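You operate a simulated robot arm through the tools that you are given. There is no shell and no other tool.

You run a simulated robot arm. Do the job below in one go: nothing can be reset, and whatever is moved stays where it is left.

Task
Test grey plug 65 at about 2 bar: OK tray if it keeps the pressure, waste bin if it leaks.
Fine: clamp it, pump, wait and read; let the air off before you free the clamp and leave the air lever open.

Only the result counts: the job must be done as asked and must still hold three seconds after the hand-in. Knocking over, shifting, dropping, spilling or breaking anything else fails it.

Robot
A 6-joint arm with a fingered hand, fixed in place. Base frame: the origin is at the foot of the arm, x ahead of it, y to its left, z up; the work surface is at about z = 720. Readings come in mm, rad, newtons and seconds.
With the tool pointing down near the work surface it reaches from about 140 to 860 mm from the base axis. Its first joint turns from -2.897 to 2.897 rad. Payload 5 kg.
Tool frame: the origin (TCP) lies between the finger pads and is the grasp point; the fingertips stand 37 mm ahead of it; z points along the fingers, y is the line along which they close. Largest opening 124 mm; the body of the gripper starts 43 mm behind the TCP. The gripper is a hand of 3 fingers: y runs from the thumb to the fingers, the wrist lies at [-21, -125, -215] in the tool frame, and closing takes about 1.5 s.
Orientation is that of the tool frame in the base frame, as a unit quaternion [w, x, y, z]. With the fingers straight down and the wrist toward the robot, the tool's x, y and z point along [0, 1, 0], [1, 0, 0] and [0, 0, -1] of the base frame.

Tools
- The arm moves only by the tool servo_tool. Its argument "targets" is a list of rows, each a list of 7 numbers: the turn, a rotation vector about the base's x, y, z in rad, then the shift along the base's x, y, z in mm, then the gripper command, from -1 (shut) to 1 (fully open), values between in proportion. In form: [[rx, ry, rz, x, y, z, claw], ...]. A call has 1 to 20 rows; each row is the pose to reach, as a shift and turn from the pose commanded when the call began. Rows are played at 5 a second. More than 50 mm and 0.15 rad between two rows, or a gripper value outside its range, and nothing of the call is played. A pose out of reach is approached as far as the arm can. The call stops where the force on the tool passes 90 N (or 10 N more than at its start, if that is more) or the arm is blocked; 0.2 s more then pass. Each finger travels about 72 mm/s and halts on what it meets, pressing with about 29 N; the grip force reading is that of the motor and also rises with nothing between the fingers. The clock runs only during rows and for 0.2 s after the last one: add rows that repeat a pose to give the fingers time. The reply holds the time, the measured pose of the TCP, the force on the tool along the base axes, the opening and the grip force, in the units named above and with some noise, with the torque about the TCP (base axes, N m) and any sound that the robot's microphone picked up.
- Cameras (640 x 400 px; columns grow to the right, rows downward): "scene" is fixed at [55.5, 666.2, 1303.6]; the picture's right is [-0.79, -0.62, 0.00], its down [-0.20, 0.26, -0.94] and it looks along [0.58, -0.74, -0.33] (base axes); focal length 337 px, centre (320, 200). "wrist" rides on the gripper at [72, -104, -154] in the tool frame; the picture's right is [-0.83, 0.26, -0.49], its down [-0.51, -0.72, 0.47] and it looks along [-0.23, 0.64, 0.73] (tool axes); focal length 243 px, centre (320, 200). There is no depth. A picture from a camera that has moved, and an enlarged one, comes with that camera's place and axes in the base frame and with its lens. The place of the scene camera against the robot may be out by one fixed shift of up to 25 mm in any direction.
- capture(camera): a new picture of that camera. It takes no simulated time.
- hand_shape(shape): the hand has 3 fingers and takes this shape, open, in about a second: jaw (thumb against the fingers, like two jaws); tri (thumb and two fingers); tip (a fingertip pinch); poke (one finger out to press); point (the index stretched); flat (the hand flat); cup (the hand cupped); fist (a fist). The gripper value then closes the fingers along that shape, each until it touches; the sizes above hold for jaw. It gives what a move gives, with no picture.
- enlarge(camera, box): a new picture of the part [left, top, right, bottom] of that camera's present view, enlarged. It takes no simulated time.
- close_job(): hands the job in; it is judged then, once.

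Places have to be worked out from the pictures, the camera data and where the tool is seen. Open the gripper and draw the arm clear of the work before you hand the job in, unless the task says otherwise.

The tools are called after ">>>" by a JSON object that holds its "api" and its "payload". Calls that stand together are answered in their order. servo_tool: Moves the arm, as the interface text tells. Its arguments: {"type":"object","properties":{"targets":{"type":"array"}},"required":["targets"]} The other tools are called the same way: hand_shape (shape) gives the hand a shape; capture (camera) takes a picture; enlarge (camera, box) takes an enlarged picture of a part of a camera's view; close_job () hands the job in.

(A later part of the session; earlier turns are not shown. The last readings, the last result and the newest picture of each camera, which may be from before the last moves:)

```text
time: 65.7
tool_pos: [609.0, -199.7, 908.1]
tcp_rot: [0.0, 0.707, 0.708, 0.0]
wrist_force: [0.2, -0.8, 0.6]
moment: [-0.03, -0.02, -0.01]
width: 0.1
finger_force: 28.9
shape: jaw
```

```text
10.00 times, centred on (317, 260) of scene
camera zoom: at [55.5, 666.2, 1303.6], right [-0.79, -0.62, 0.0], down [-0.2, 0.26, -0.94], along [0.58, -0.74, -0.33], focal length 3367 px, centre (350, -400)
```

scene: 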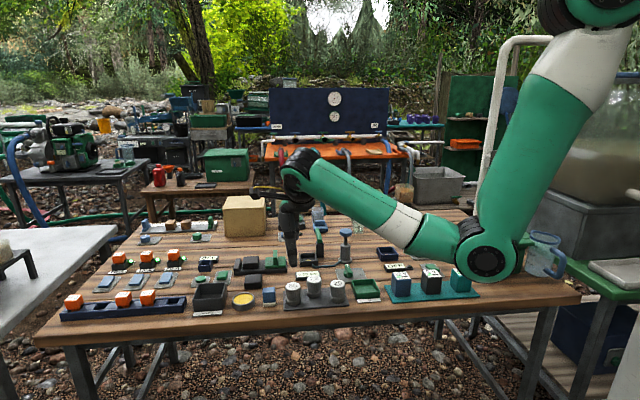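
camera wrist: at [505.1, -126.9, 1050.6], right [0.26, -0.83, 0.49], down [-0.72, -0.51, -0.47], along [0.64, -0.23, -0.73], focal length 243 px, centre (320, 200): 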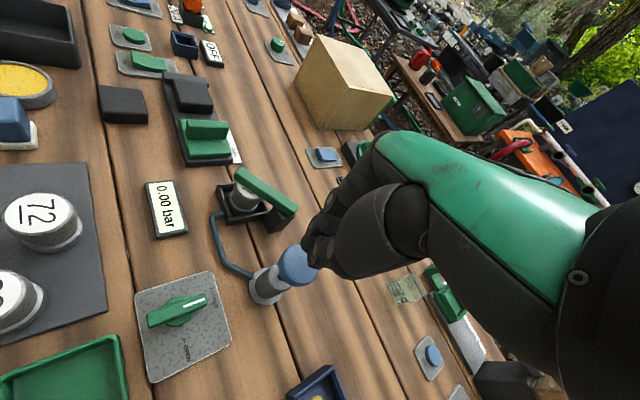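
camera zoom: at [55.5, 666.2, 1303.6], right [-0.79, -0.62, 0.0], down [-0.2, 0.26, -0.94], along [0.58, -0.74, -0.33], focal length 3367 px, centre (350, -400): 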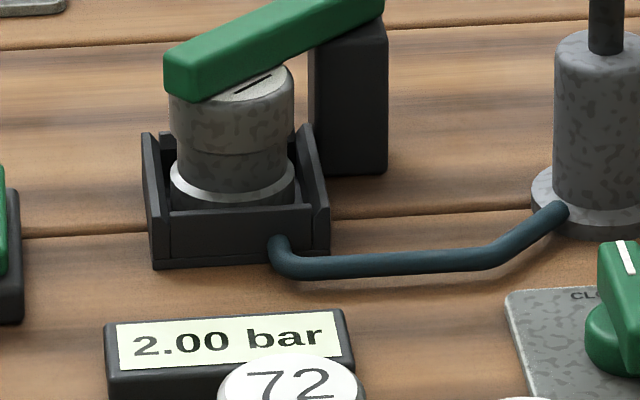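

The display has held 2.00 bar for 16 s, so plug 65 keeps the pressure. Next is letting the air off. I look closely at the lever from here so I can grip and turn it.

>>> {"api": "enlarge", "payload": {"camera": "wrist", "box": [115, 255, 243, 335]}}

>>> {"api": "enlarge", "payload": {"camera": "scene", "box": [330, 250, 386, 285]}}

```text
5.00 times, centred on (179, 295) of wrist
camera zoom: at [504.1, -127.6, 1060.7], right [0.26, -0.83, 0.49], down [-0.72, -0.51, -0.47], along [0.64, -0.23, -0.73], focal length 1213 px, centre (1025, -275)
```

zoom: 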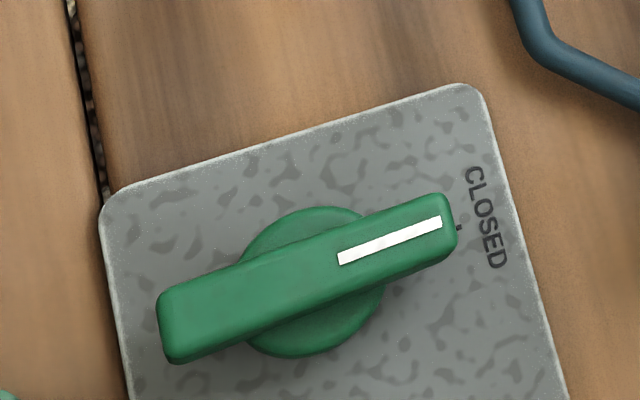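

```text
11.43 times, centred on (358, 268) of scene
camera zoom: at [55.5, 666.2, 1303.6], right [-0.79, -0.62, 0.0], down [-0.2, 0.26, -0.94], along [0.58, -0.74, -0.33], focal length 3848 px, centre (-114, -571)
```

zoom: 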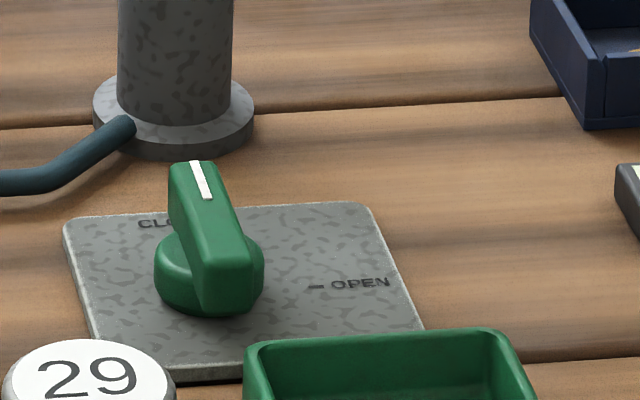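

The lever bar is about 53 mm long and 12 mm wide at z 731–747, centred near (546.6, -120), and it points along -45° at CLOSED. I'll straddle it with the fingers at yaw +45°, grip it, and turn it 90° clockwise to OPEN. First I hover above it with the fingers half open.

>>> {"api": "servo_tool", "payload": {"targets": [[0, 0, 0.131, -10, 13, 10, -0.5], [0, 0, 0.262, -21, 27, 10, 0], [0, 0, 0.393, -31, 40, 5, 0], [0, 0, 0.524, -42, 53, -10, 0], [0, 0, 0.655, -52, 67, -25, 0], [0, 0, 0.785, -62.4, 80, -45, 0], [0, 0, 0.785, -62.4, 80, -60, 0], [0, 0, 0.785, -62.4, 80, -60, 0]]}}

>>> {"api": "enlarge", "payload": {"camera": "scene", "box": [285, 200, 413, 290]}}

>>> {"api": "capture", "payload": {"camera": "wrist"}}

```text
time: 67.5
tool_pos: [546.4, -120.6, 847.3]
tcp_rot: [0.0, 0.383, 0.924, 0.0]
wrist_force: [-0.9, 0.3, 0.6]
moment: [-0.01, 0.01, -0.02]
width: 58.9
finger_force: 0.1
shape: jaw
```

```text
4.44 times, centred on (349, 245) of scene
camera zoom: at [55.5, 666.2, 1303.6], right [-0.79, -0.62, 0.0], down [-0.2, 0.26, -0.94], along [0.58, -0.74, -0.33], focal length 1497 px, centre (191, 0)
```

zoom: 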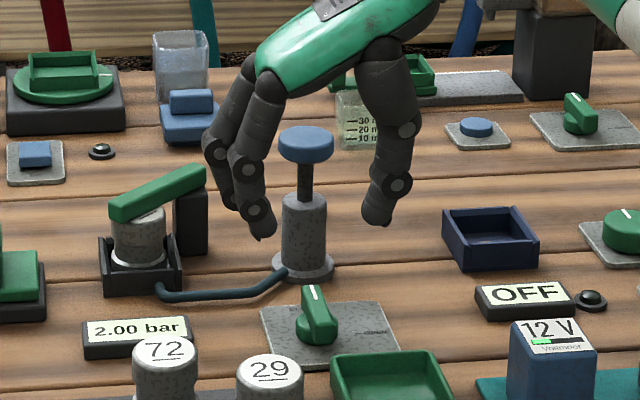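

```text
taken
camera wrist: at [421.4, -142.4, 1001.1], right [0.77, -0.4, 0.49], down [-0.15, -0.87, -0.47], along [0.62, 0.29, -0.73], focal length 243 px, centre (320, 200)
```

wrist: 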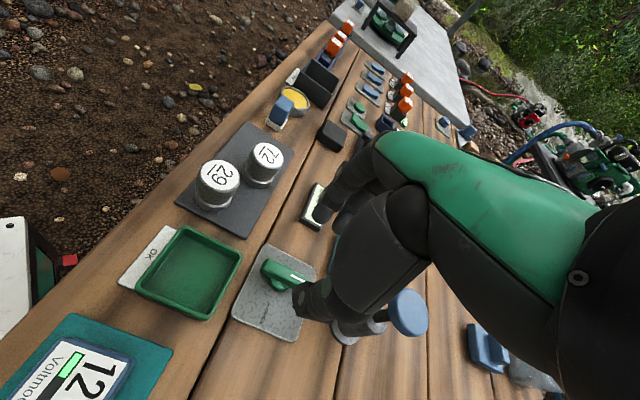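

It still reads 2.00 bar 18 s after the last stroke, and the fingers straddle the lever. I descend to put the fingertips beside the bar.

>>> {"api": "servo_tool", "payload": {"targets": [[0, 0, 0, 0, 0, -20, 0], [0, 0, 0, 0, 0, -40, 0], [0, 0, 0, 0, 0, -60, 0], [0, 0, 0, 0, 0, -70, 0], [0, 0, 0, 0, 0, -76, 0], [0, 0, 0, 0, 0, -76, 0]]}}

>>> {"api": "enlarge", "payload": {"camera": "scene", "box": [285, 200, 413, 290]}}

>>> {"api": "enlarge", "payload": {"camera": "wrist", "box": [220, 170, 420, 330]}}

```text
time: 68.9
tool_pos: [547.2, -121.3, 772.2]
tcp_rot: [0.0, 0.383, 0.924, 0.0]
wrist_force: [-1.5, 0.4, -0.1]
moment: [0.02, 0.03, -0.03]
width: 59.2
finger_force: 0.1
shape: jaw
```

```text
4.44 times, centred on (349, 245) of scene
camera zoom: at [55.5, 666.2, 1303.6], right [-0.79, -0.62, 0.0], down [-0.2, 0.26, -0.94], along [0.58, -0.74, -0.33], focal length 1497 px, centre (191, 0)
```

zoom: 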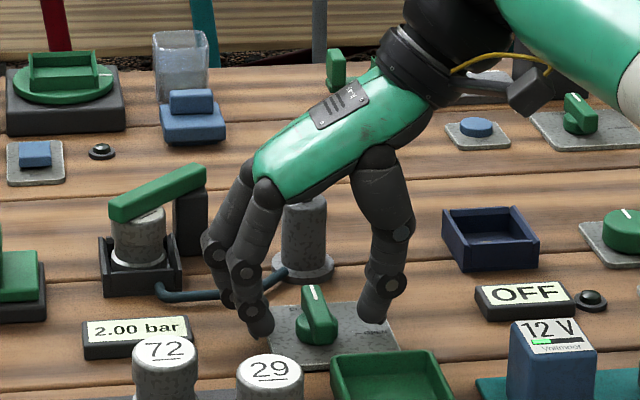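

```text
2.50 times, centred on (320, 250) of wrist
camera zoom: at [421.5, -142.0, 925.0], right [0.77, -0.4, 0.49], down [-0.15, -0.87, -0.47], along [0.62, 0.29, -0.73], focal length 606 px, centre (320, 75)
```

zoom: 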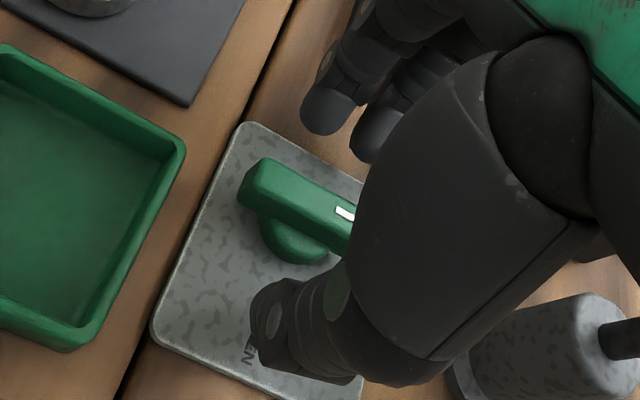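

The fingertips are on both sides of the bar with nothing touching. I close on it.

>>> {"api": "servo_tool", "payload": {"targets": [[0, 0, 0, 0, 0, 0, -0.3], [0, 0, 0, 0, 0, 0, -0.6], [0, 0, 0, 0, 0, 0, -0.8], [0, 0, 0, 0, 0, 0, -1], [0, 0, 0, 0, 0, 0, -1], [0, 0, 0, 0, 0, 0, -1], [0, 0, 0, 0, 0, 0, -1]]}}

>>> {"api": "enlarge", "payload": {"camera": "scene", "box": [285, 200, 413, 290]}}

>>> {"api": "enlarge", "payload": {"camera": "wrist", "box": [220, 170, 420, 330]}}

```text
time: 70.5
tool_pos: [547.6, -120.3, 772.9]
tcp_rot: [0.001, 0.382, 0.924, 0.001]
wrist_force: [-4.4, -5.9, 22.3]
moment: [-0.32, 0.26, -0.07]
width: 14.1
finger_force: 28.9
shape: tri
```

```text
4.44 times, centred on (349, 245) of scene
camera zoom: at [55.5, 666.2, 1303.6], right [-0.79, -0.62, 0.0], down [-0.2, 0.26, -0.94], along [0.58, -0.74, -0.33], focal length 1497 px, centre (191, 0)
```

zoom: 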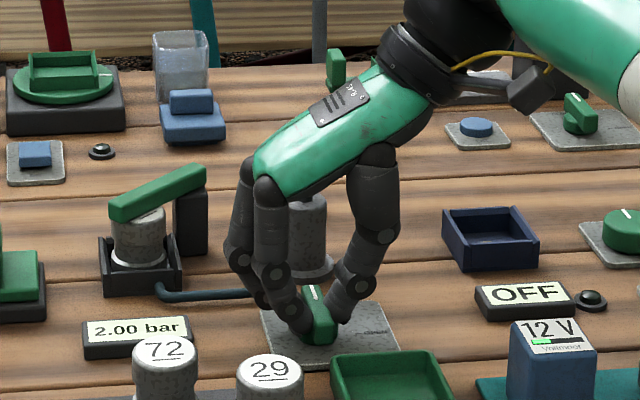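

```text
2.50 times, centred on (320, 250) of wrist
camera zoom: at [421.6, -142.3, 926.1], right [0.77, -0.4, 0.49], down [-0.15, -0.87, -0.47], along [0.62, 0.29, -0.73], focal length 606 px, centre (320, 75)
```

zoom: 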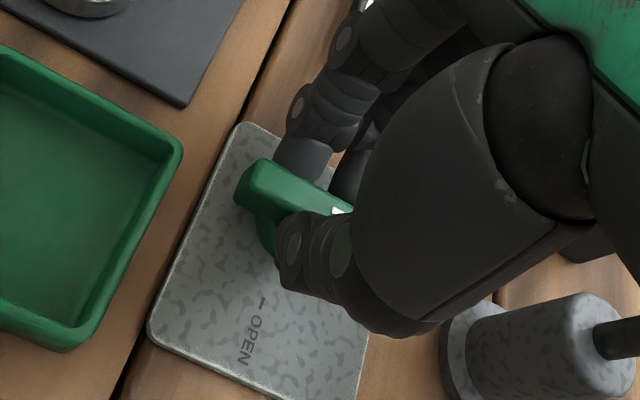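

The bar is gripped, but 22 N upward shows the fingertips resting on the knob's disc. I lift 3 mm to relieve that before turning.

>>> {"api": "servo_tool", "payload": {"targets": [[0, 0, 0, 0, 0, 1.5, -1], [0, 0, 0, 0, 0, 3, -1], [0, 0, 0, 0, 0, 3, -1]]}}

```text
time: 71.3
tool_pos: [546.6, -120.8, 774.1]
tcp_rot: [-0.001, 0.384, 0.923, -0.001]
wrist_force: [9.9, -8.2, -12.5]
moment: [-0.2, -0.53, -0.13]
width: 13.7
finger_force: 29.0
shape: tri
```

The force reversed to -12 N from friction, so I ease back 1 mm and start the clockwise turn with a small first step.

>>> {"api": "servo_tool", "payload": {"targets": [[0, 0, 0, 0, 0, -1, -1], [0, 0, -0.1, 0, 0, -1, -1], [0, 0, -0.2, 0, 0, -1, -1], [0, 0, -0.3, 0, 0, -1, -1], [0, 0, -0.3, 0, 0, -1, -1]]}}

>>> {"api": "enlarge", "payload": {"camera": "scene", "box": [285, 200, 413, 290]}}

>>> {"api": "enlarge", "payload": {"camera": "wrist", "box": [220, 170, 420, 330]}}

```text
time: 72.5
tool_pos: [546.9, -119.6, 774.5]
tcp_rot: [0.0, 0.517, 0.856, 0.0]
wrist_force: [0.6, -3.0, 0.0]
moment: [-0.09, -0.2, 0.06]
width: 13.4
finger_force: 29.0
shape: tri
```

```text
4.44 times, centred on (349, 245) of scene
camera zoom: at [55.5, 666.2, 1303.6], right [-0.79, -0.62, 0.0], down [-0.2, 0.26, -0.94], along [0.58, -0.74, -0.33], focal length 1497 px, centre (191, 0)
```

zoom: 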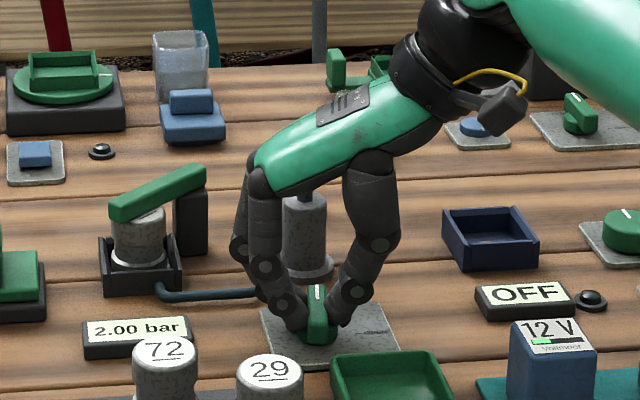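

```text
2.50 times, centred on (320, 250) of wrist
camera zoom: at [420.4, -104.2, 926.7], right [0.62, -0.61, 0.49], down [-0.4, -0.78, -0.47], along [0.68, 0.09, -0.73], focal length 606 px, centre (320, 75)
```

zoom: 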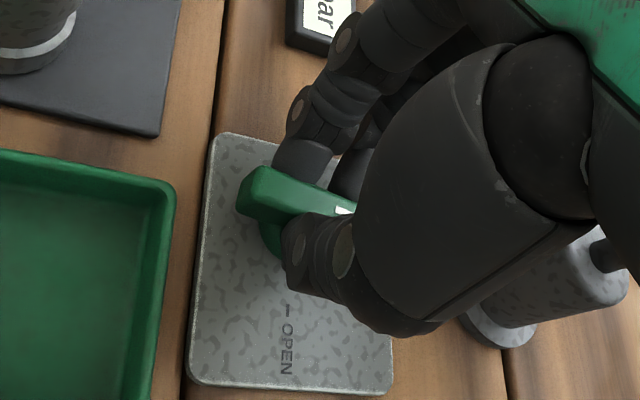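

The bar turns with the hand and the forces are low. I continue the rotation to a total of about 92°.

>>> {"api": "servo_tool", "payload": {"targets": [[0, 0, -0.12, 0, 0, 0, -1], [0, 0, -0.24, 0, 0, 0, -1], [0, 0, -0.36, 0, 0, 0, -1], [0, 0, -0.48, 0, 0, 0, -1], [0, 0, -0.6, 0, 0, 0, -1], [0, 0, -0.72, 0, 0, 0, -1], [0, 0, -0.84, 0, 0, 0, -1], [0, 0, -0.96, 0, 0, 0, -1], [0, 0, -1.08, 0, 0, 0, -1], [0, 0, -1.18, 0, 0, 0, -1], [0, 0, -1.18, 0, 0, 0, -1]]}}

>>> {"api": "enlarge", "payload": {"camera": "scene", "box": [285, 200, 413, 290]}}

>>> {"api": "enlarge", "payload": {"camera": "wrist", "box": [220, 170, 420, 330]}}

```text
time: 74.9
tool_pos: [545.9, -121.1, 773.9]
tcp_rot: [0.0, 0.906, 0.423, 0.001]
wrist_force: [4.9, -8.6, -4.9]
moment: [-0.47, -0.37, 0.01]
width: 13.1
finger_force: 29.1
shape: tri
```

```text
4.44 times, centred on (349, 245) of scene
camera zoom: at [55.5, 666.2, 1303.6], right [-0.79, -0.62, 0.0], down [-0.2, 0.26, -0.94], along [0.58, -0.74, -0.33], focal length 1497 px, centre (191, 0)
```

zoom: 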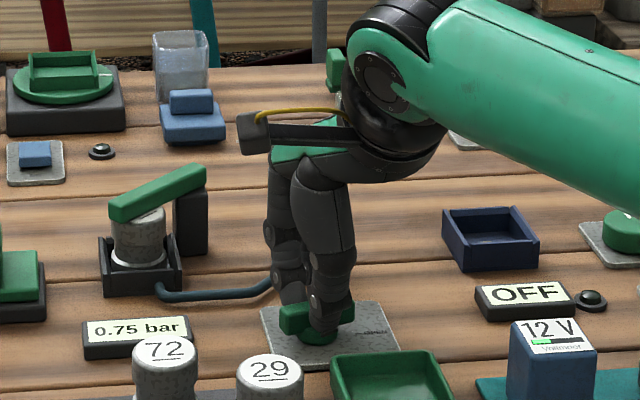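

```text
2.50 times, centred on (320, 250) of wrist
camera zoom: at [512.8, 2.3, 926.9], right [-0.33, -0.8, 0.49], down [-0.88, 0.07, -0.47], along [0.34, -0.59, -0.73], focal length 606 px, centre (320, 75)
```

zoom: 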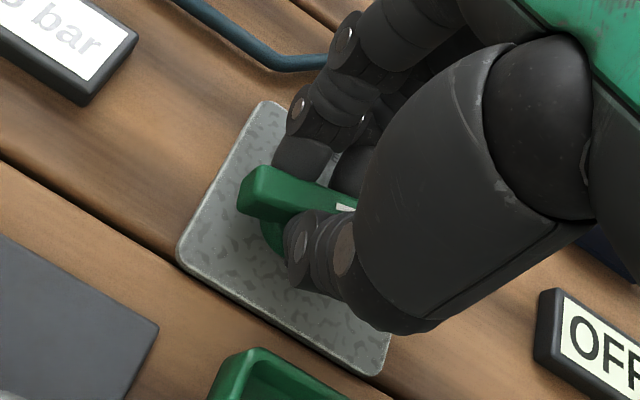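

The pressure is falling (0.75 bar) and the lever is about 85° turned. I give it the last few degrees.

>>> {"api": "servo_tool", "payload": {"targets": [[0, 0, -0.06, 0, 0, 0, -1], [0, 0, -0.11, 0, 0, 0, -1], [0, 0, -0.11, 0, 0, 0, -1], [0, 0, -0.11, 0, 0, 0, -1]]}}

>>> {"api": "enlarge", "payload": {"camera": "scene", "box": [285, 230, 381, 290]}}

```text
time: 75.9
tool_pos: [547.0, -120.7, 774.0]
tcp_rot: [-0.001, 0.928, 0.374, -0.001]
wrist_force: [4.7, -9.9, -4.8]
moment: [-0.56, -0.36, 0.03]
width: 13.3
finger_force: 29.0
shape: tri
```

```text
6.67 times, centred on (333, 260) of scene
camera zoom: at [55.5, 666.2, 1303.6], right [-0.79, -0.62, 0.0], down [-0.2, 0.26, -0.94], along [0.58, -0.74, -0.33], focal length 2245 px, centre (233, -200)
```

zoom: 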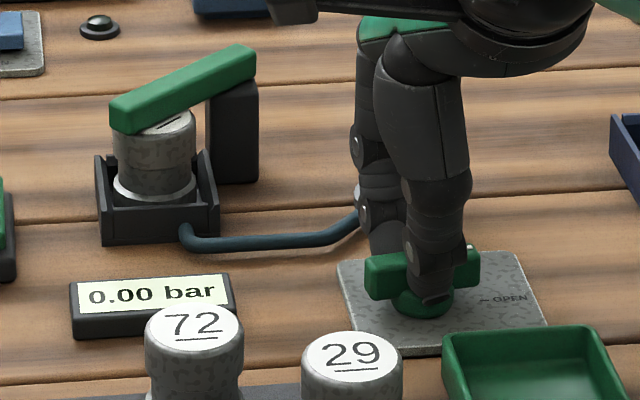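

The pressure is 0.00 bar and the bar points at OPEN. I open the fingers only slightly, since the OK tray is near the thumb, and rise straight up.

>>> {"api": "servo_tool", "payload": {"targets": [[0, 0, 0, 0, 0, 0, -0.7], [0, 0, 0, 0, 0, 0, -0.5], [0, 0, 0, 0, 0, 0, -0.5], [0, 0, 0, 0, 0, 0, -0.5], [0, 0, 0, 0, 0, 15, -0.5], [0, 0, 0, 0, 0, 40, -0.5], [0, 0, 0, 0, 0, 80, -0.5], [0, 0, 0, 0, 0, 120, -0.5], [0, 0, 0, 0, 0, 130, -0.5]]}}

>>> {"api": "enlarge", "payload": {"camera": "scene", "box": [285, 230, 381, 290]}}

>>> {"api": "capture", "payload": {"camera": "wrist"}}

```text
time: 77.9
tool_pos: [545.7, -120.5, 903.1]
tcp_rot: [0.001, 0.927, 0.374, 0.0]
wrist_force: [-0.1, -0.4, -0.5]
moment: [0.0, -0.02, 0.0]
width: 29.5
finger_force: 0.0
shape: tri
```

```text
6.67 times, centred on (333, 260) of scene
camera zoom: at [55.5, 666.2, 1303.6], right [-0.79, -0.62, 0.0], down [-0.2, 0.26, -0.94], along [0.58, -0.74, -0.33], focal length 2245 px, centre (233, -200)
```

zoom: 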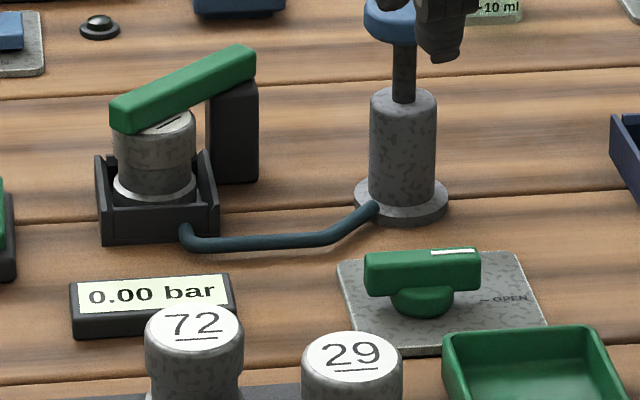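

```text
taken
camera wrist: at [526.1, 5.3, 1056.8], right [-0.42, -0.76, 0.49], down [-0.87, 0.17, -0.47], along [0.28, -0.62, -0.73], focal length 243 px, centre (320, 200)
```

wrist: 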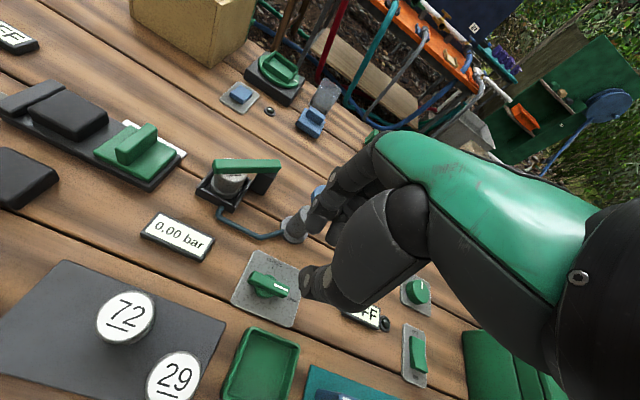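

The lever points at OPEN and the display reads 0.00 bar, so the clamp can be freed. I turn back to yaw 0 with fingers shut and come down on the -x side of the clamp arm, fingertips just above plug-top level.

>>> {"api": "servo_tool", "payload": {"targets": [[0, 0, 0.134, 16, 0, 10, -1], [0, 0, 0.267, 35, 1, 10, -1], [0, 0, 0.4, 55, 2, 10, -1], [0, 0, 0.534, 75, 3, 10, -1], [0, 0, 0.668, 95, 3.5, 10, -1], [0, 0, 0.802, 112, 3.5, 0, -1], [0, 0, 0.802, 112, 3.5, -40, -1], [0, 0, 0.802, 112, 3.5, -70, -1], [0, 0, 0.802, 112, 3.5, -85.5, -1], [0, 0, 0.802, 112, 3.5, -85.5, -1]]}}

>>> {"api": "enlarge", "payload": {"camera": "scene", "box": [285, 205, 381, 275]}}

>>> {"api": "enlarge", "payload": {"camera": "wrist", "box": [220, 170, 420, 330]}}

```text
time: 80.1
tool_pos: [658.3, -117.1, 818.9]
tcp_rot: [0.0, 0.709, 0.705, 0.0]
wrist_force: [0.4, -0.1, -0.5]
moment: [0.01, 0.02, 0.01]
width: 0.0
finger_force: 29.2
shape: tri
```

```text
5.71 times, centred on (333, 240) of scene
camera zoom: at [55.5, 666.2, 1303.6], right [-0.79, -0.62, 0.0], down [-0.2, 0.26, -0.94], along [0.58, -0.74, -0.33], focal length 1924 px, centre (246, -29)
```

zoom: 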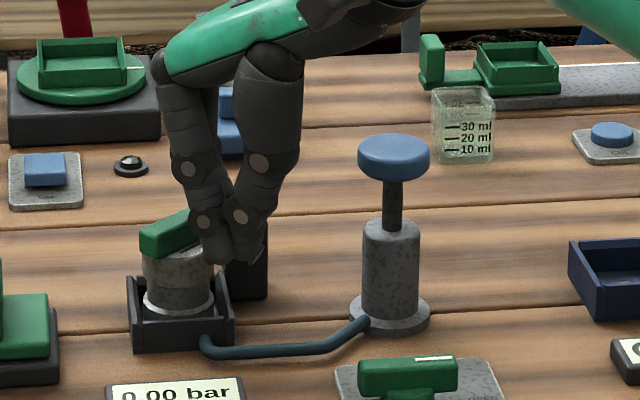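

```text
2.50 times, centred on (320, 250) of wrist
camera zoom: at [554.6, -43.1, 971.2], right [0.26, -0.83, 0.49], down [-0.72, -0.51, -0.47], along [0.64, -0.23, -0.73], focal length 606 px, centre (320, 75)
```

zoom: 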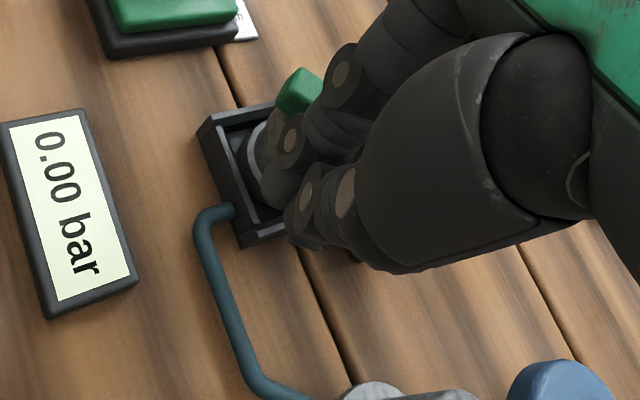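

I'm on the -x side of the arm with no contact yet. I push it back clockwise, starting with a small swing to check.

>>> {"api": "servo_tool", "payload": {"targets": [[0, 0, 0, 9, 0, 0, -1], [0, 0, 0, 18, -0.6, 0, -1], [0, 0, 0, 23, 2.8, 0, -1], [0, 0, 0, 27.8, 6.2, 0, -1], [0, 0, 0, 27.8, 6.2, 0, -1]]}}

>>> {"api": "enlarge", "payload": {"camera": "scene", "box": [285, 205, 381, 275]}}

>>> {"api": "enlarge", "payload": {"camera": "wrist", "box": [220, 170, 420, 330]}}

```text
time: 81.3
tool_pos: [687.0, -110.7, 818.9]
tcp_rot: [-0.001, 0.709, 0.706, 0.001]
wrist_force: [0.4, 0.8, 1.2]
moment: [-0.04, -0.04, 0.02]
width: 0.0
finger_force: 28.7
shape: tri
```

```text
5.71 times, centred on (333, 240) of scene
camera zoom: at [55.5, 666.2, 1303.6], right [-0.79, -0.62, 0.0], down [-0.2, 0.26, -0.94], along [0.58, -0.74, -0.33], focal length 1924 px, centre (246, -29)
```

zoom: 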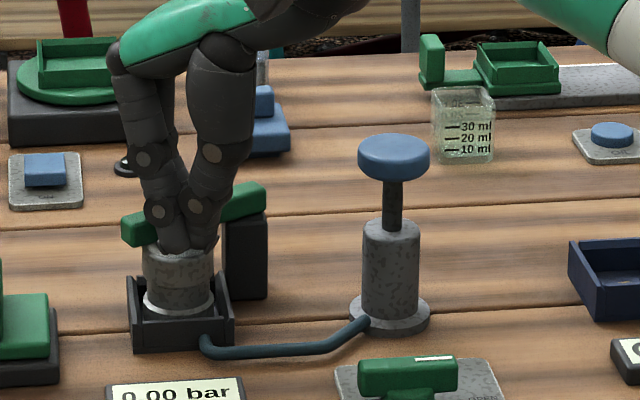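

```text
2.50 times, centred on (320, 250) of wrist
camera zoom: at [582.5, -37.4, 971.2], right [0.26, -0.83, 0.49], down [-0.72, -0.51, -0.47], along [0.64, -0.23, -0.73], focal length 606 px, centre (320, 75)
```

zoom: 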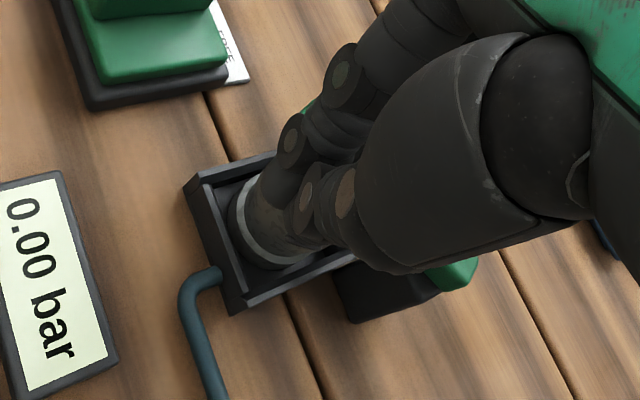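

The arm is swinging back freely. I raise 2 mm for more clearance over the plug and continue the swing to about 0°.

>>> {"api": "servo_tool", "payload": {"targets": [[0, 0, 0, 0, 0, 2, -1], [0, 0, 0, 7.2, 2.3, 2, -1], [0, 0, 0, 15, 3.9, 2, -1], [0, 0, 0, 23.2, 3.8, 2, -1], [0, 0, 0, 31.6, 3, 2, -1], [0, 0, 0, 40, 0.3, 1, -1], [0, 0, 0, 48.2, -3.2, 0, -1], [0, 0, 0, 56.2, -8.7, -2, -1], [0, 0, 0, 63.1, -14.7, -4, -1], [0, 0, 0, 67, -22.5, -6, -1], [0, 0, 0, 69.7, -30.9, -6, -1], [0, 0, 0, 69.7, -30.9, -6, -1]]}}

>>> {"api": "enlarge", "payload": {"camera": "scene", "box": [285, 205, 381, 275]}}

>>> {"api": "enlarge", "payload": {"camera": "wrist", "box": [180, 170, 380, 330]}}

```text
time: 83.9
tool_pos: [756.4, -141.9, 811.4]
tcp_rot: [0.0, 0.708, 0.706, 0.0]
wrist_force: [1.3, 0.1, 0.6]
moment: [0.02, 0.04, -0.05]
width: 0.0
finger_force: 29.2
shape: tri
```

```text
5.71 times, centred on (333, 240) of scene
camera zoom: at [55.5, 666.2, 1303.6], right [-0.79, -0.62, 0.0], down [-0.2, 0.26, -0.94], along [0.58, -0.74, -0.33], focal length 1924 px, centre (246, -29)
```

zoom: 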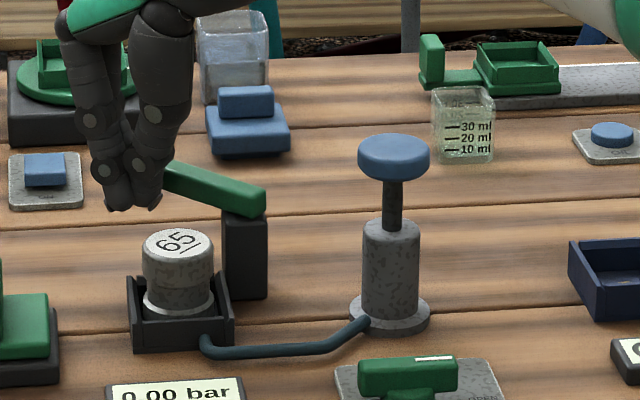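

```text
2.50 times, centred on (280, 250) of wrist
camera zoom: at [651.9, -68.4, 965.2], right [0.26, -0.83, 0.49], down [-0.72, -0.5, -0.47], along [0.64, -0.23, -0.73], focal length 606 px, centre (420, 75)
```

zoom: 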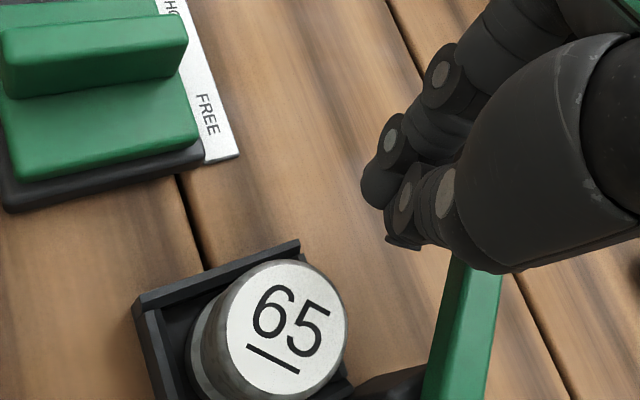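

The plug is uncovered. I finish swinging the arm back to about where it started.

>>> {"api": "servo_tool", "payload": {"targets": [[0, 0, 0, 1.5, -8.8, 0, -1], [0, 0, 0, 2.2, -17.4, 0, -1], [0, 0, 0, 1.3, -26.3, 0, -1], [0, 0, 0, 0, -34.8, 0, -1], [0, 0, 0, 0.5, -42, 0, -1], [0, 0, 0, 0.8, -47, 0, -1], [0, 0, 0, 0.8, -47, 0, -1]]}}

>>> {"api": "enlarge", "payload": {"camera": "scene", "box": [285, 205, 381, 275]}}

```text
time: 85.5
tool_pos: [757.2, -189.5, 811.7]
tcp_rot: [0.0, 0.708, 0.706, 0.0]
wrist_force: [0.5, 0.3, -0.1]
moment: [0.04, -0.02, 0.01]
width: 0.0
finger_force: 29.4
shape: tri
```

```text
5.71 times, centred on (333, 240) of scene
camera zoom: at [55.5, 666.2, 1303.6], right [-0.79, -0.62, 0.0], down [-0.2, 0.26, -0.94], along [0.58, -0.74, -0.33], focal length 1924 px, centre (246, -29)
```

zoom: 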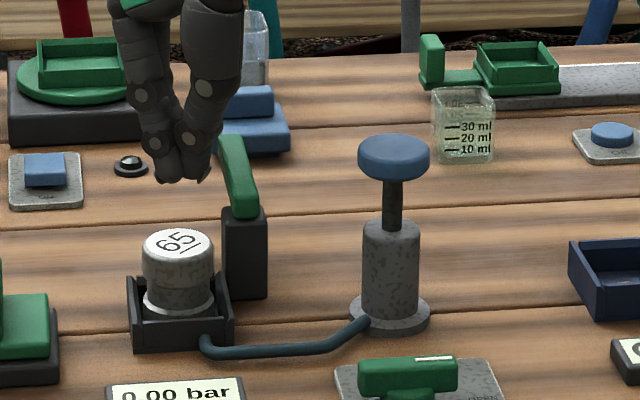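

The arm is back where it started. I lift clear, reset to the jaw shape above the plug, and pre-set the same partial opening I used when releasing it.

>>> {"api": "servo_tool", "payload": {"targets": [[0, 0, 0, 0, 6, 0, -1], [0, 0, 0, 0, 10, 20, -1], [0, 0, 0, -10, 20, 60, -1], [0, 0, 0, -30, 45, 100, -1], [0, 0, 0, -52, 73, 110, -1], [0, 0, 0, -52, 73, 110, -1]]}}

>>> {"api": "hand_shape", "payload": {"shape": "jaw"}}

>>> {"api": "servo_tool", "payload": {"targets": [[0, 0, 0, 0, 0, 0, 0.5], [0, 0, 0, 0, 0, 0, 0.15], [0, 0, 0, 0, 0, 0, 0.15], [0, 0, 0, 0, 0, 0, 0.15]]}}

>>> {"api": "enlarge", "payload": {"camera": "scene", "box": [265, 185, 361, 275]}}

>>> {"api": "enlarge", "payload": {"camera": "wrist", "box": [200, 170, 400, 330]}}

```text
refused: row 4 steps farther than a row can; nothing moved
```

```text
time: 86.4
tool_pos: [759.5, -187.8, 814.8]
tcp_rot: [0.002, 0.708, 0.706, 0.002]
wrist_force: [24.9, 13.9, 8.9]
moment: [0.46, -0.3, -0.78]
width: 64.5
finger_force: 0.0
shape: jaw
```

```text
time: 87.4
tool_pos: [757.1, -188.9, 812.6]
tcp_rot: [0.0, 0.708, 0.706, 0.0]
wrist_force: [14.1, 14.2, 9.9]
moment: [0.42, 0.15, -0.69]
width: 62.0
finger_force: 0.1
shape: jaw
```

```text
4.44 times, centred on (313, 230) of scene
camera zoom: at [55.5, 666.2, 1303.6], right [-0.79, -0.62, 0.0], down [-0.2, 0.26, -0.94], along [0.58, -0.74, -0.33], focal length 1497 px, centre (351, 67)
```

zoom: 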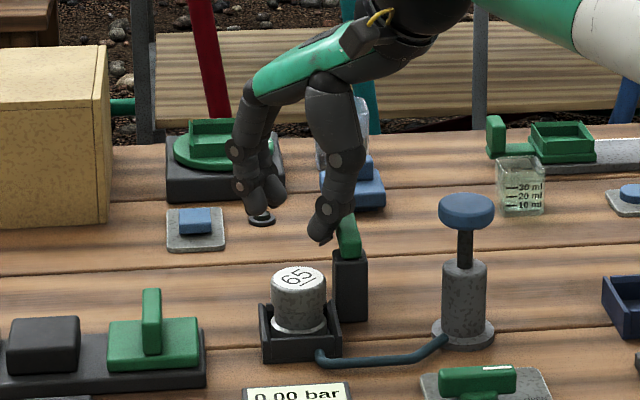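

```text
2.50 times, centred on (300, 250) of wrist
camera zoom: at [652.6, -115.1, 965.7], right [0.26, -0.83, 0.49], down [-0.72, -0.51, -0.47], along [0.64, -0.23, -0.73], focal length 606 px, centre (370, 75)
```

zoom: 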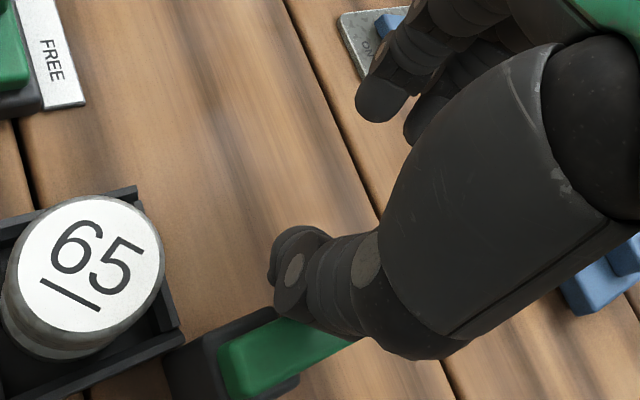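

My lift was refused because a step was too long, so the hand opened in place and the thumb is now pressing on the arm with about 20 N. I back away from the arm first, then rise with valid steps.

>>> {"api": "servo_tool", "payload": {"targets": [[0, 0, 0, 4, 4, 0, 0.15], [0, 0, 0, 9, 9, 0, 0.15], [0, 0, 0, 14, 14, 0, 0.15], [0, 0, 0, 14, 14, 0, 0.15]]}}

>>> {"api": "enlarge", "payload": {"camera": "scene", "box": [265, 185, 361, 275]}}

```text
time: 88.4
tool_pos: [770.2, -173.5, 810.6]
tcp_rot: [-0.001, 0.708, 0.706, -0.001]
wrist_force: [1.9, 2.1, 0.2]
moment: [0.05, -0.08, -0.08]
width: 69.4
finger_force: 0.2
shape: jaw
```

```text
4.44 times, centred on (313, 230) of scene
camera zoom: at [55.5, 666.2, 1303.6], right [-0.79, -0.62, 0.0], down [-0.2, 0.26, -0.94], along [0.58, -0.74, -0.33], focal length 1497 px, centre (351, 67)
```

zoom: 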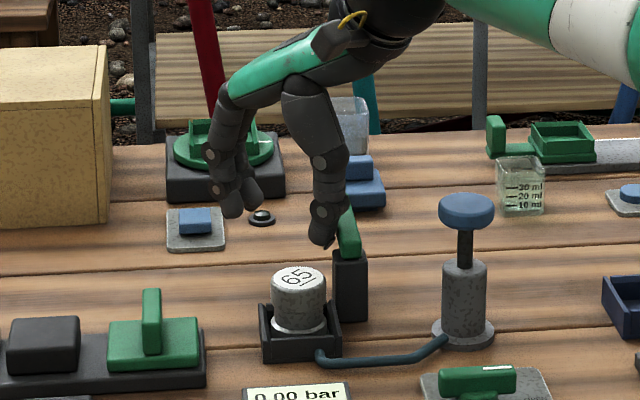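

The force is down to about 2 N and nothing has shifted. I move a bit more to the side, then straight up.

>>> {"api": "servo_tool", "payload": {"targets": [[0, 0, 0, 4, 5, 0, 0.15], [0, 0, 0, 6, 8, 5, 0.15], [0, 0, 0, 6, 8, 35, 0.15], [0, 0, 0, 6, 8, 70, 0.15], [0, 0, 0, 6, 8, 90, 0.15], [0, 0, 0, 6, 8, 90, 0.15]]}}

>>> {"api": "enlarge", "payload": {"camera": "scene", "box": [265, 185, 361, 275]}}

>>> {"api": "capture", "payload": {"camera": "wrist"}}

```text
time: 89.8
tool_pos: [777.7, -166.0, 902.7]
tcp_rot: [-0.001, 0.708, 0.706, 0.001]
wrist_force: [0.3, 0.7, 0.2]
moment: [-0.02, 0.0, 0.03]
width: 71.3
finger_force: 0.1
shape: jaw
```

```text
4.44 times, centred on (313, 230) of scene
camera zoom: at [55.5, 666.2, 1303.6], right [-0.79, -0.62, 0.0], down [-0.2, 0.26, -0.94], along [0.58, -0.74, -0.33], focal length 1497 px, centre (351, 67)
```

zoom: 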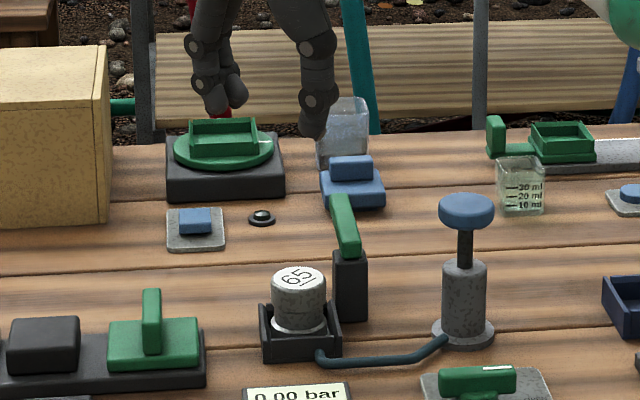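

```text
taken
camera wrist: at [672.6, -93.2, 1056.0], right [0.26, -0.83, 0.49], down [-0.72, -0.51, -0.47], along [0.64, -0.23, -0.73], focal length 243 px, centre (320, 200)
```

wrist: 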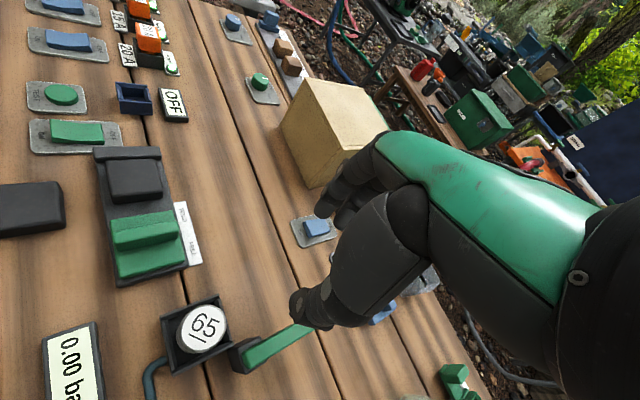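

All clear. I check the plug's position precisely from here before going back over it.

>>> {"api": "enlarge", "payload": {"camera": "wrist", "box": [140, 280, 268, 380]}}

```text
4.00 times, centred on (204, 330) of wrist
camera zoom: at [672.6, -93.2, 1056.0], right [0.26, -0.83, 0.49], down [-0.72, -0.51, -0.47], along [0.64, -0.23, -0.73], focal length 970 px, centre (784, -320)
```

zoom: 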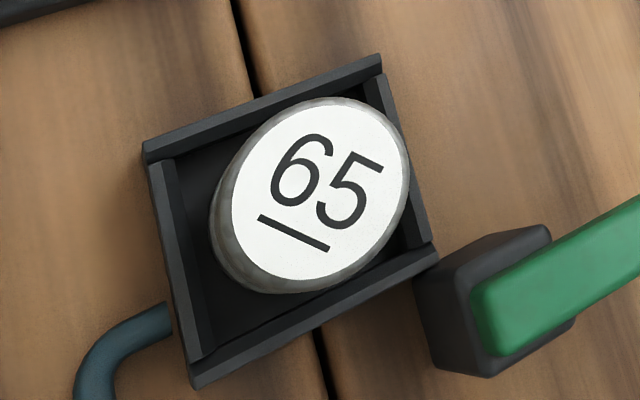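

The plug is still at about (704.5, -116). I move above it and come down to the same grip height as before.

>>> {"api": "servo_tool", "payload": {"targets": [[0, 0, 0, -25, 17, 0, 0.15], [0, 0, 0, -50, 34, 0, 0.15], [0, 0, 0, -72.5, 50.5, 0, 0.15], [0, 0, 0, -72.5, 50.5, -30, 0.15], [0, 0, 0, -72.5, 50.5, -60, 0.15], [0, 0, 0, -72.5, 50.5, -85, 0.15], [0, 0, 0, -72.5, 50.5, -100, 0.15], [0, 0, 0, -72.5, 50.5, -110.5, 0.15], [0, 0, 0, -72.5, 50.5, -110.5, 0.15]]}}

>>> {"api": "enlarge", "payload": {"camera": "scene", "box": [276, 215, 340, 275]}}

>>> {"api": "enlarge", "payload": {"camera": "wrist", "box": [240, 190, 368, 290]}}

```text
time: 91.8
tool_pos: [704.3, -115.6, 792.6]
tcp_rot: [0.0, 0.708, 0.706, 0.0]
wrist_force: [-1.4, -0.2, 0.0]
moment: [-0.01, 0.0, 0.0]
width: 71.5
finger_force: 0.1
shape: jaw
```

```text
6.67 times, centred on (308, 245) of scene
camera zoom: at [55.5, 666.2, 1303.6], right [-0.79, -0.62, 0.0], down [-0.2, 0.26, -0.94], along [0.58, -0.74, -0.33], focal length 2245 px, centre (400, -100)
```

zoom: 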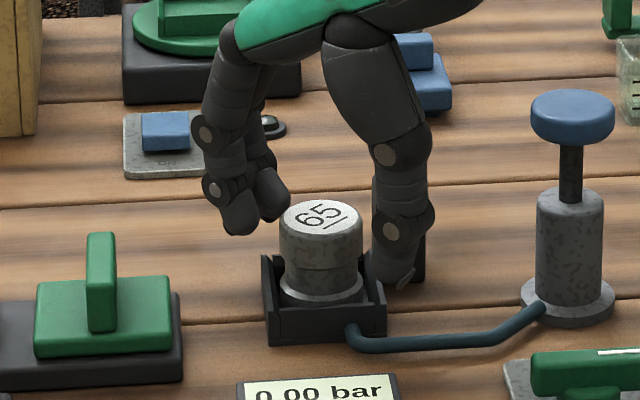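

```text
4.00 times, centred on (304, 240) of wrist
camera zoom: at [599.9, -42.6, 944.7], right [0.26, -0.83, 0.49], down [-0.72, -0.51, -0.47], along [0.64, -0.23, -0.73], focal length 970 px, centre (384, 40)
```

zoom: 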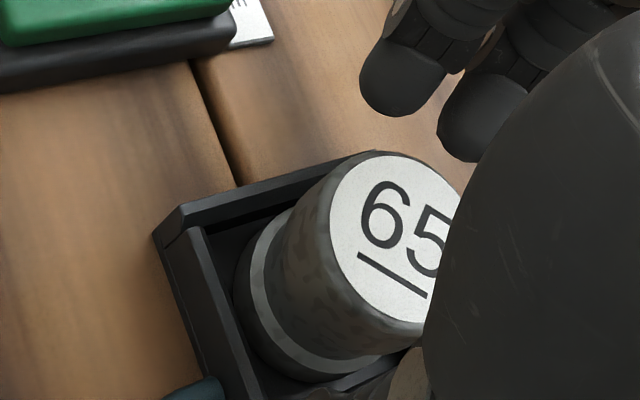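

The fingers sit around the plug as they did when I released it. I close and then lift slightly.

>>> {"api": "servo_tool", "payload": {"targets": [[0, 0, 0, 0, 0, 0, -0.2], [0, 0, 0, 0, 0, 0, -0.6], [0, 0, 0, 0, 0, 0, -1], [0, 0, 0, 0, 0, 0, -1], [0, 0, 0, 0, 0, 0, -1], [0, 0, 0, 0, 0, 0, -1], [0, 0, 0, 0, 0, 0, -1]]}}

>>> {"api": "enlarge", "payload": {"camera": "scene", "box": [276, 215, 340, 275]}}

```text
time: 93.4
tool_pos: [704.6, -115.1, 791.1]
tcp_rot: [0.0, 0.708, 0.706, 0.0]
wrist_force: [-0.1, 0.1, 0.1]
moment: [-0.01, 0.01, -0.01]
width: 32.8
finger_force: 29.1
shape: jaw
```

```text
6.67 times, centred on (308, 245) of scene
camera zoom: at [55.5, 666.2, 1303.6], right [-0.79, -0.62, 0.0], down [-0.2, 0.26, -0.94], along [0.58, -0.74, -0.33], focal length 2245 px, centre (400, -100)
```

zoom: 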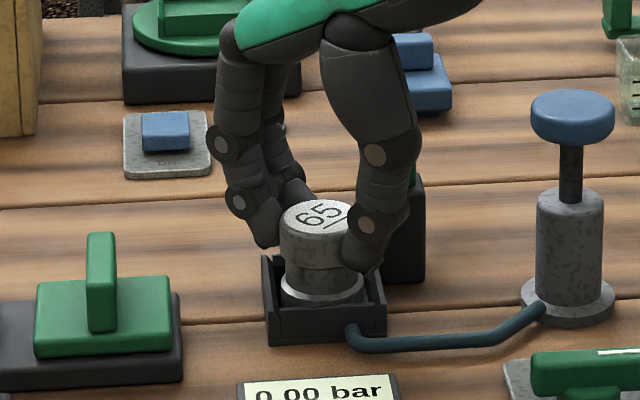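

I have a firm grip with the same width as before. I lift clear of the seat and carry the plug over toward the OK tray at about (461, -87).

>>> {"api": "servo_tool", "payload": {"targets": [[0, 0, 0, 0, 0, 10, -1], [0, 0, 0, 0, 0, 35, -1], [0, 0, 0, 0, 0, 65, -1], [0, 0, 0, 0, 0, 100, -1], [0, 0, 0, -27, 3, 105, -1], [0, 0, 0, -57, 6, 105, -1], [0, 0, 0, -92, 10, 105, -1], [0, 0, 0, -127, 14, 105, -1], [0, 0, 0, -162, 18, 105, -1], [0, 0, 0, -197, 23, 105, -1], [0, 0, 0, -225, 27, 105, -1], [0, 0, 0, -242, 29, 105, -1], [0, 0, 0, -242, 29, 105, -1], [0, 0, 0, -242, 29, 105, -1]]}}

>>> {"api": "capture", "payload": {"camera": "wrist"}}

>>> {"api": "enlarge", "payload": {"camera": "scene", "box": [310, 200, 430, 310]}}

```text
time: 96.4
tool_pos: [462.3, -85.9, 896.2]
tcp_rot: [0.0, 0.708, 0.706, 0.0]
wrist_force: [0.0, 0.0, 0.1]
moment: [-0.01, -0.03, 0.01]
width: 32.7
finger_force: 29.1
shape: jaw
```

```text
taken
camera wrist: at [358.1, -13.4, 1050.0], right [0.26, -0.83, 0.49], down [-0.72, -0.51, -0.47], along [0.64, -0.23, -0.73], focal length 243 px, centre (320, 200)
```

wrist: 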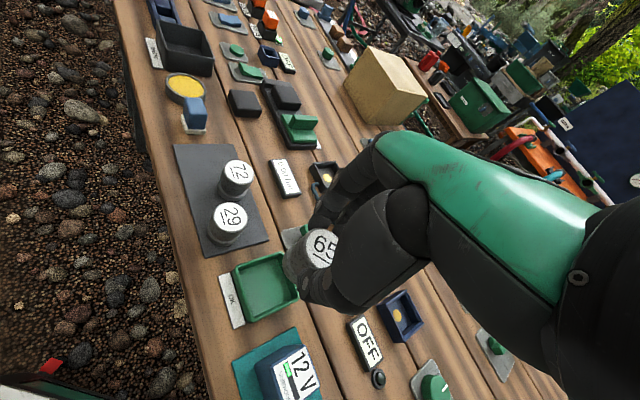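

```text
3.64 times, centred on (370, 255) of scene
camera zoom: at [55.5, 666.2, 1303.6], right [-0.79, -0.62, 0.0], down [-0.2, 0.26, -0.94], along [0.58, -0.74, -0.33], focal length 1224 px, centre (138, 0)
```

zoom: 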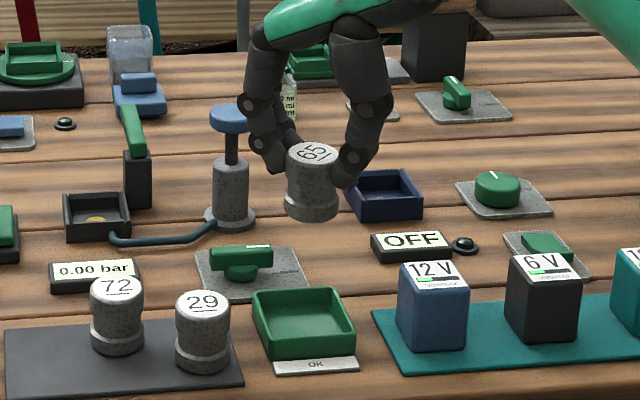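

The plug is above the OK tray. I zoom in to fine-tune the position.

>>> {"api": "enlarge", "payload": {"camera": "wrist", "box": [205, 210, 365, 330]}}

>>> {"api": "enlarge", "payload": {"camera": "scene", "box": [365, 235, 429, 310]}}

```text
3.33 times, centred on (285, 270) of wrist
camera zoom: at [358.1, -13.4, 1050.0], right [0.26, -0.83, 0.49], down [-0.72, -0.51, -0.47], along [0.64, -0.23, -0.73], focal length 809 px, centre (437, -33)
```

zoom: 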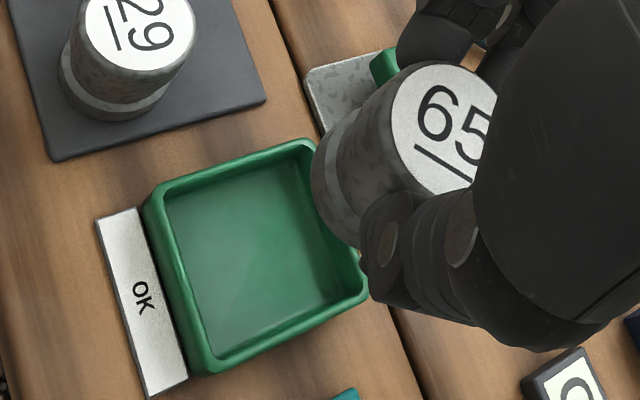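

```text
5.33 times, centred on (397, 272) of scene
camera zoom: at [55.5, 666.2, 1303.6], right [-0.79, -0.62, 0.0], down [-0.2, 0.26, -0.94], along [0.58, -0.74, -0.33], focal length 1796 px, centre (-91, -187)
```

zoom: 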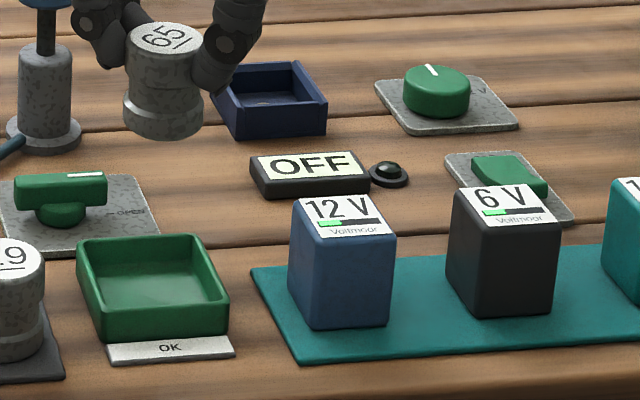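

By the wrist view the tray centre is about (461, -85), within 2 mm of where the plug hangs. I lower it most of the way.

>>> {"api": "servo_tool", "payload": {"targets": [[0, 0, 0, -0.5, 0.5, -25, -1], [0, 0, 0, -1, 1, -50, -1], [0, 0, 0, -1, 1, -75, -1], [0, 0, 0, -1, 1, -92, -1], [0, 0, 0, -1, 1, -92, -1]]}}

>>> {"api": "enlarge", "payload": {"camera": "scene", "box": [350, 240, 430, 310]}}

>>> {"api": "enlarge", "payload": {"camera": "wrist", "box": [205, 190, 365, 310]}}

```text
time: 97.6
tool_pos: [464.3, -86.5, 804.1]
tcp_rot: [0.002, 0.708, 0.706, 0.0]
wrist_force: [0.2, 0.1, -0.6]
moment: [0.01, 0.02, -0.02]
width: 32.8
finger_force: 28.8
shape: jaw
```

```text
5.71 times, centred on (390, 275) of scene
camera zoom: at [55.5, 666.2, 1303.6], right [-0.79, -0.62, 0.0], down [-0.2, 0.26, -0.94], along [0.58, -0.74, -0.33], focal length 1924 px, centre (-80, -229)
```

zoom: 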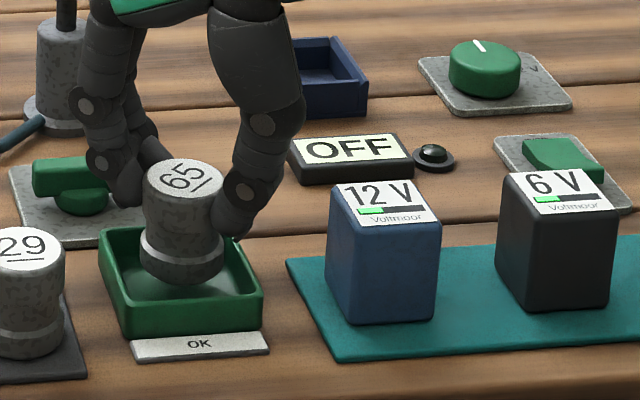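

```text
3.33 times, centred on (285, 250) of wrist
camera zoom: at [358.9, -13.1, 958.3], right [0.26, -0.83, 0.49], down [-0.72, -0.51, -0.47], along [0.64, -0.23, -0.73], focal length 809 px, centre (437, 33)
```

zoom: 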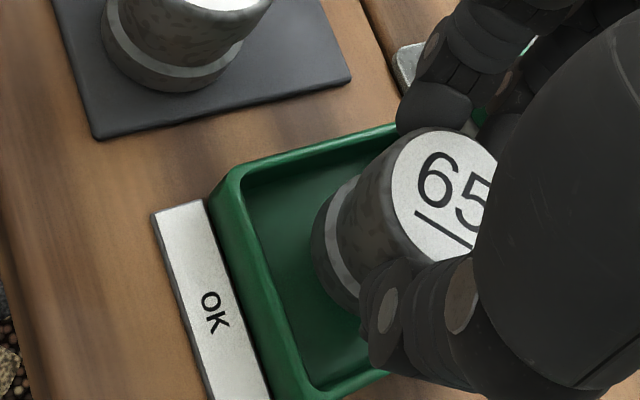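

The plug is well inside the tray outline. I lower the last millimetres slowly, watching the force.

>>> {"api": "servo_tool", "payload": {"targets": [[0, 0, 0, 0, 0, -4, -1], [0, 0, 0, 0, 0, -8, -1], [0, 0, 0, 0, 0, -10, -1], [0, 0, 0, 0, 0, -10, -1]]}}

>>> {"api": "servo_tool", "payload": {"targets": [[0, 0, 0, 0, 0, -1, -1], [0, 0, 0, 0, 0, -1, -1], [0, 0, 0, 0, 0, -1.5, -1]]}}

```text
time: 98.6
tool_pos: [463.9, -86.3, 794.4]
tcp_rot: [0.001, 0.708, 0.706, -0.001]
wrist_force: [0.6, 0.2, -0.2]
moment: [-0.01, 0.03, 0.0]
width: 32.9
finger_force: 29.1
shape: jaw
```

```text
time: 99.4
tool_pos: [463.6, -86.2, 792.2]
tcp_rot: [0.0, 0.709, 0.706, -0.001]
wrist_force: [0.4, 1.0, -0.9]
moment: [0.03, 0.06, 0.04]
width: 32.6
finger_force: 28.8
shape: jaw
```

>>> {"api": "enlarge", "payload": {"camera": "scene", "box": [350, 240, 430, 310]}}

>>> {"api": "enlarge", "payload": {"camera": "wrist", "box": [205, 190, 365, 310]}}

```text
5.71 times, centred on (390, 275) of scene
camera zoom: at [55.5, 666.2, 1303.6], right [-0.79, -0.62, 0.0], down [-0.2, 0.26, -0.94], along [0.58, -0.74, -0.33], focal length 1924 px, centre (-80, -229)
```

zoom: 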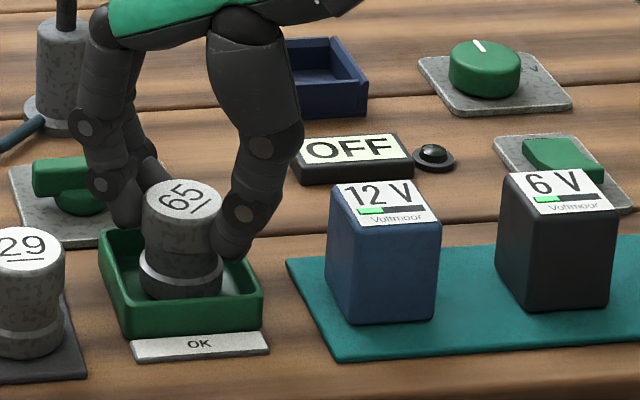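

```text
3.33 times, centred on (285, 250) of wrist
camera zoom: at [359.0, -13.1, 946.5], right [0.26, -0.83, 0.49], down [-0.72, -0.51, -0.47], along [0.64, -0.23, -0.73], focal length 809 px, centre (437, 33)
```

zoom: 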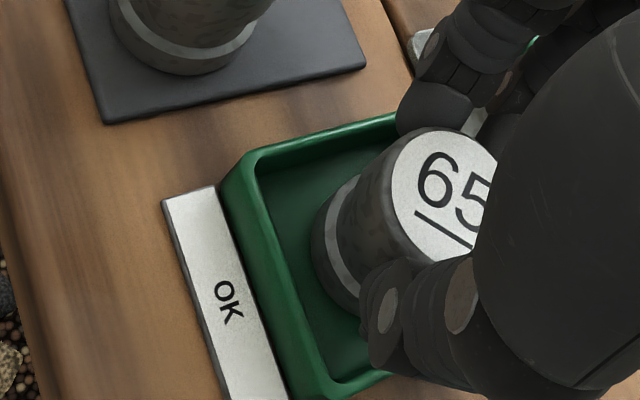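

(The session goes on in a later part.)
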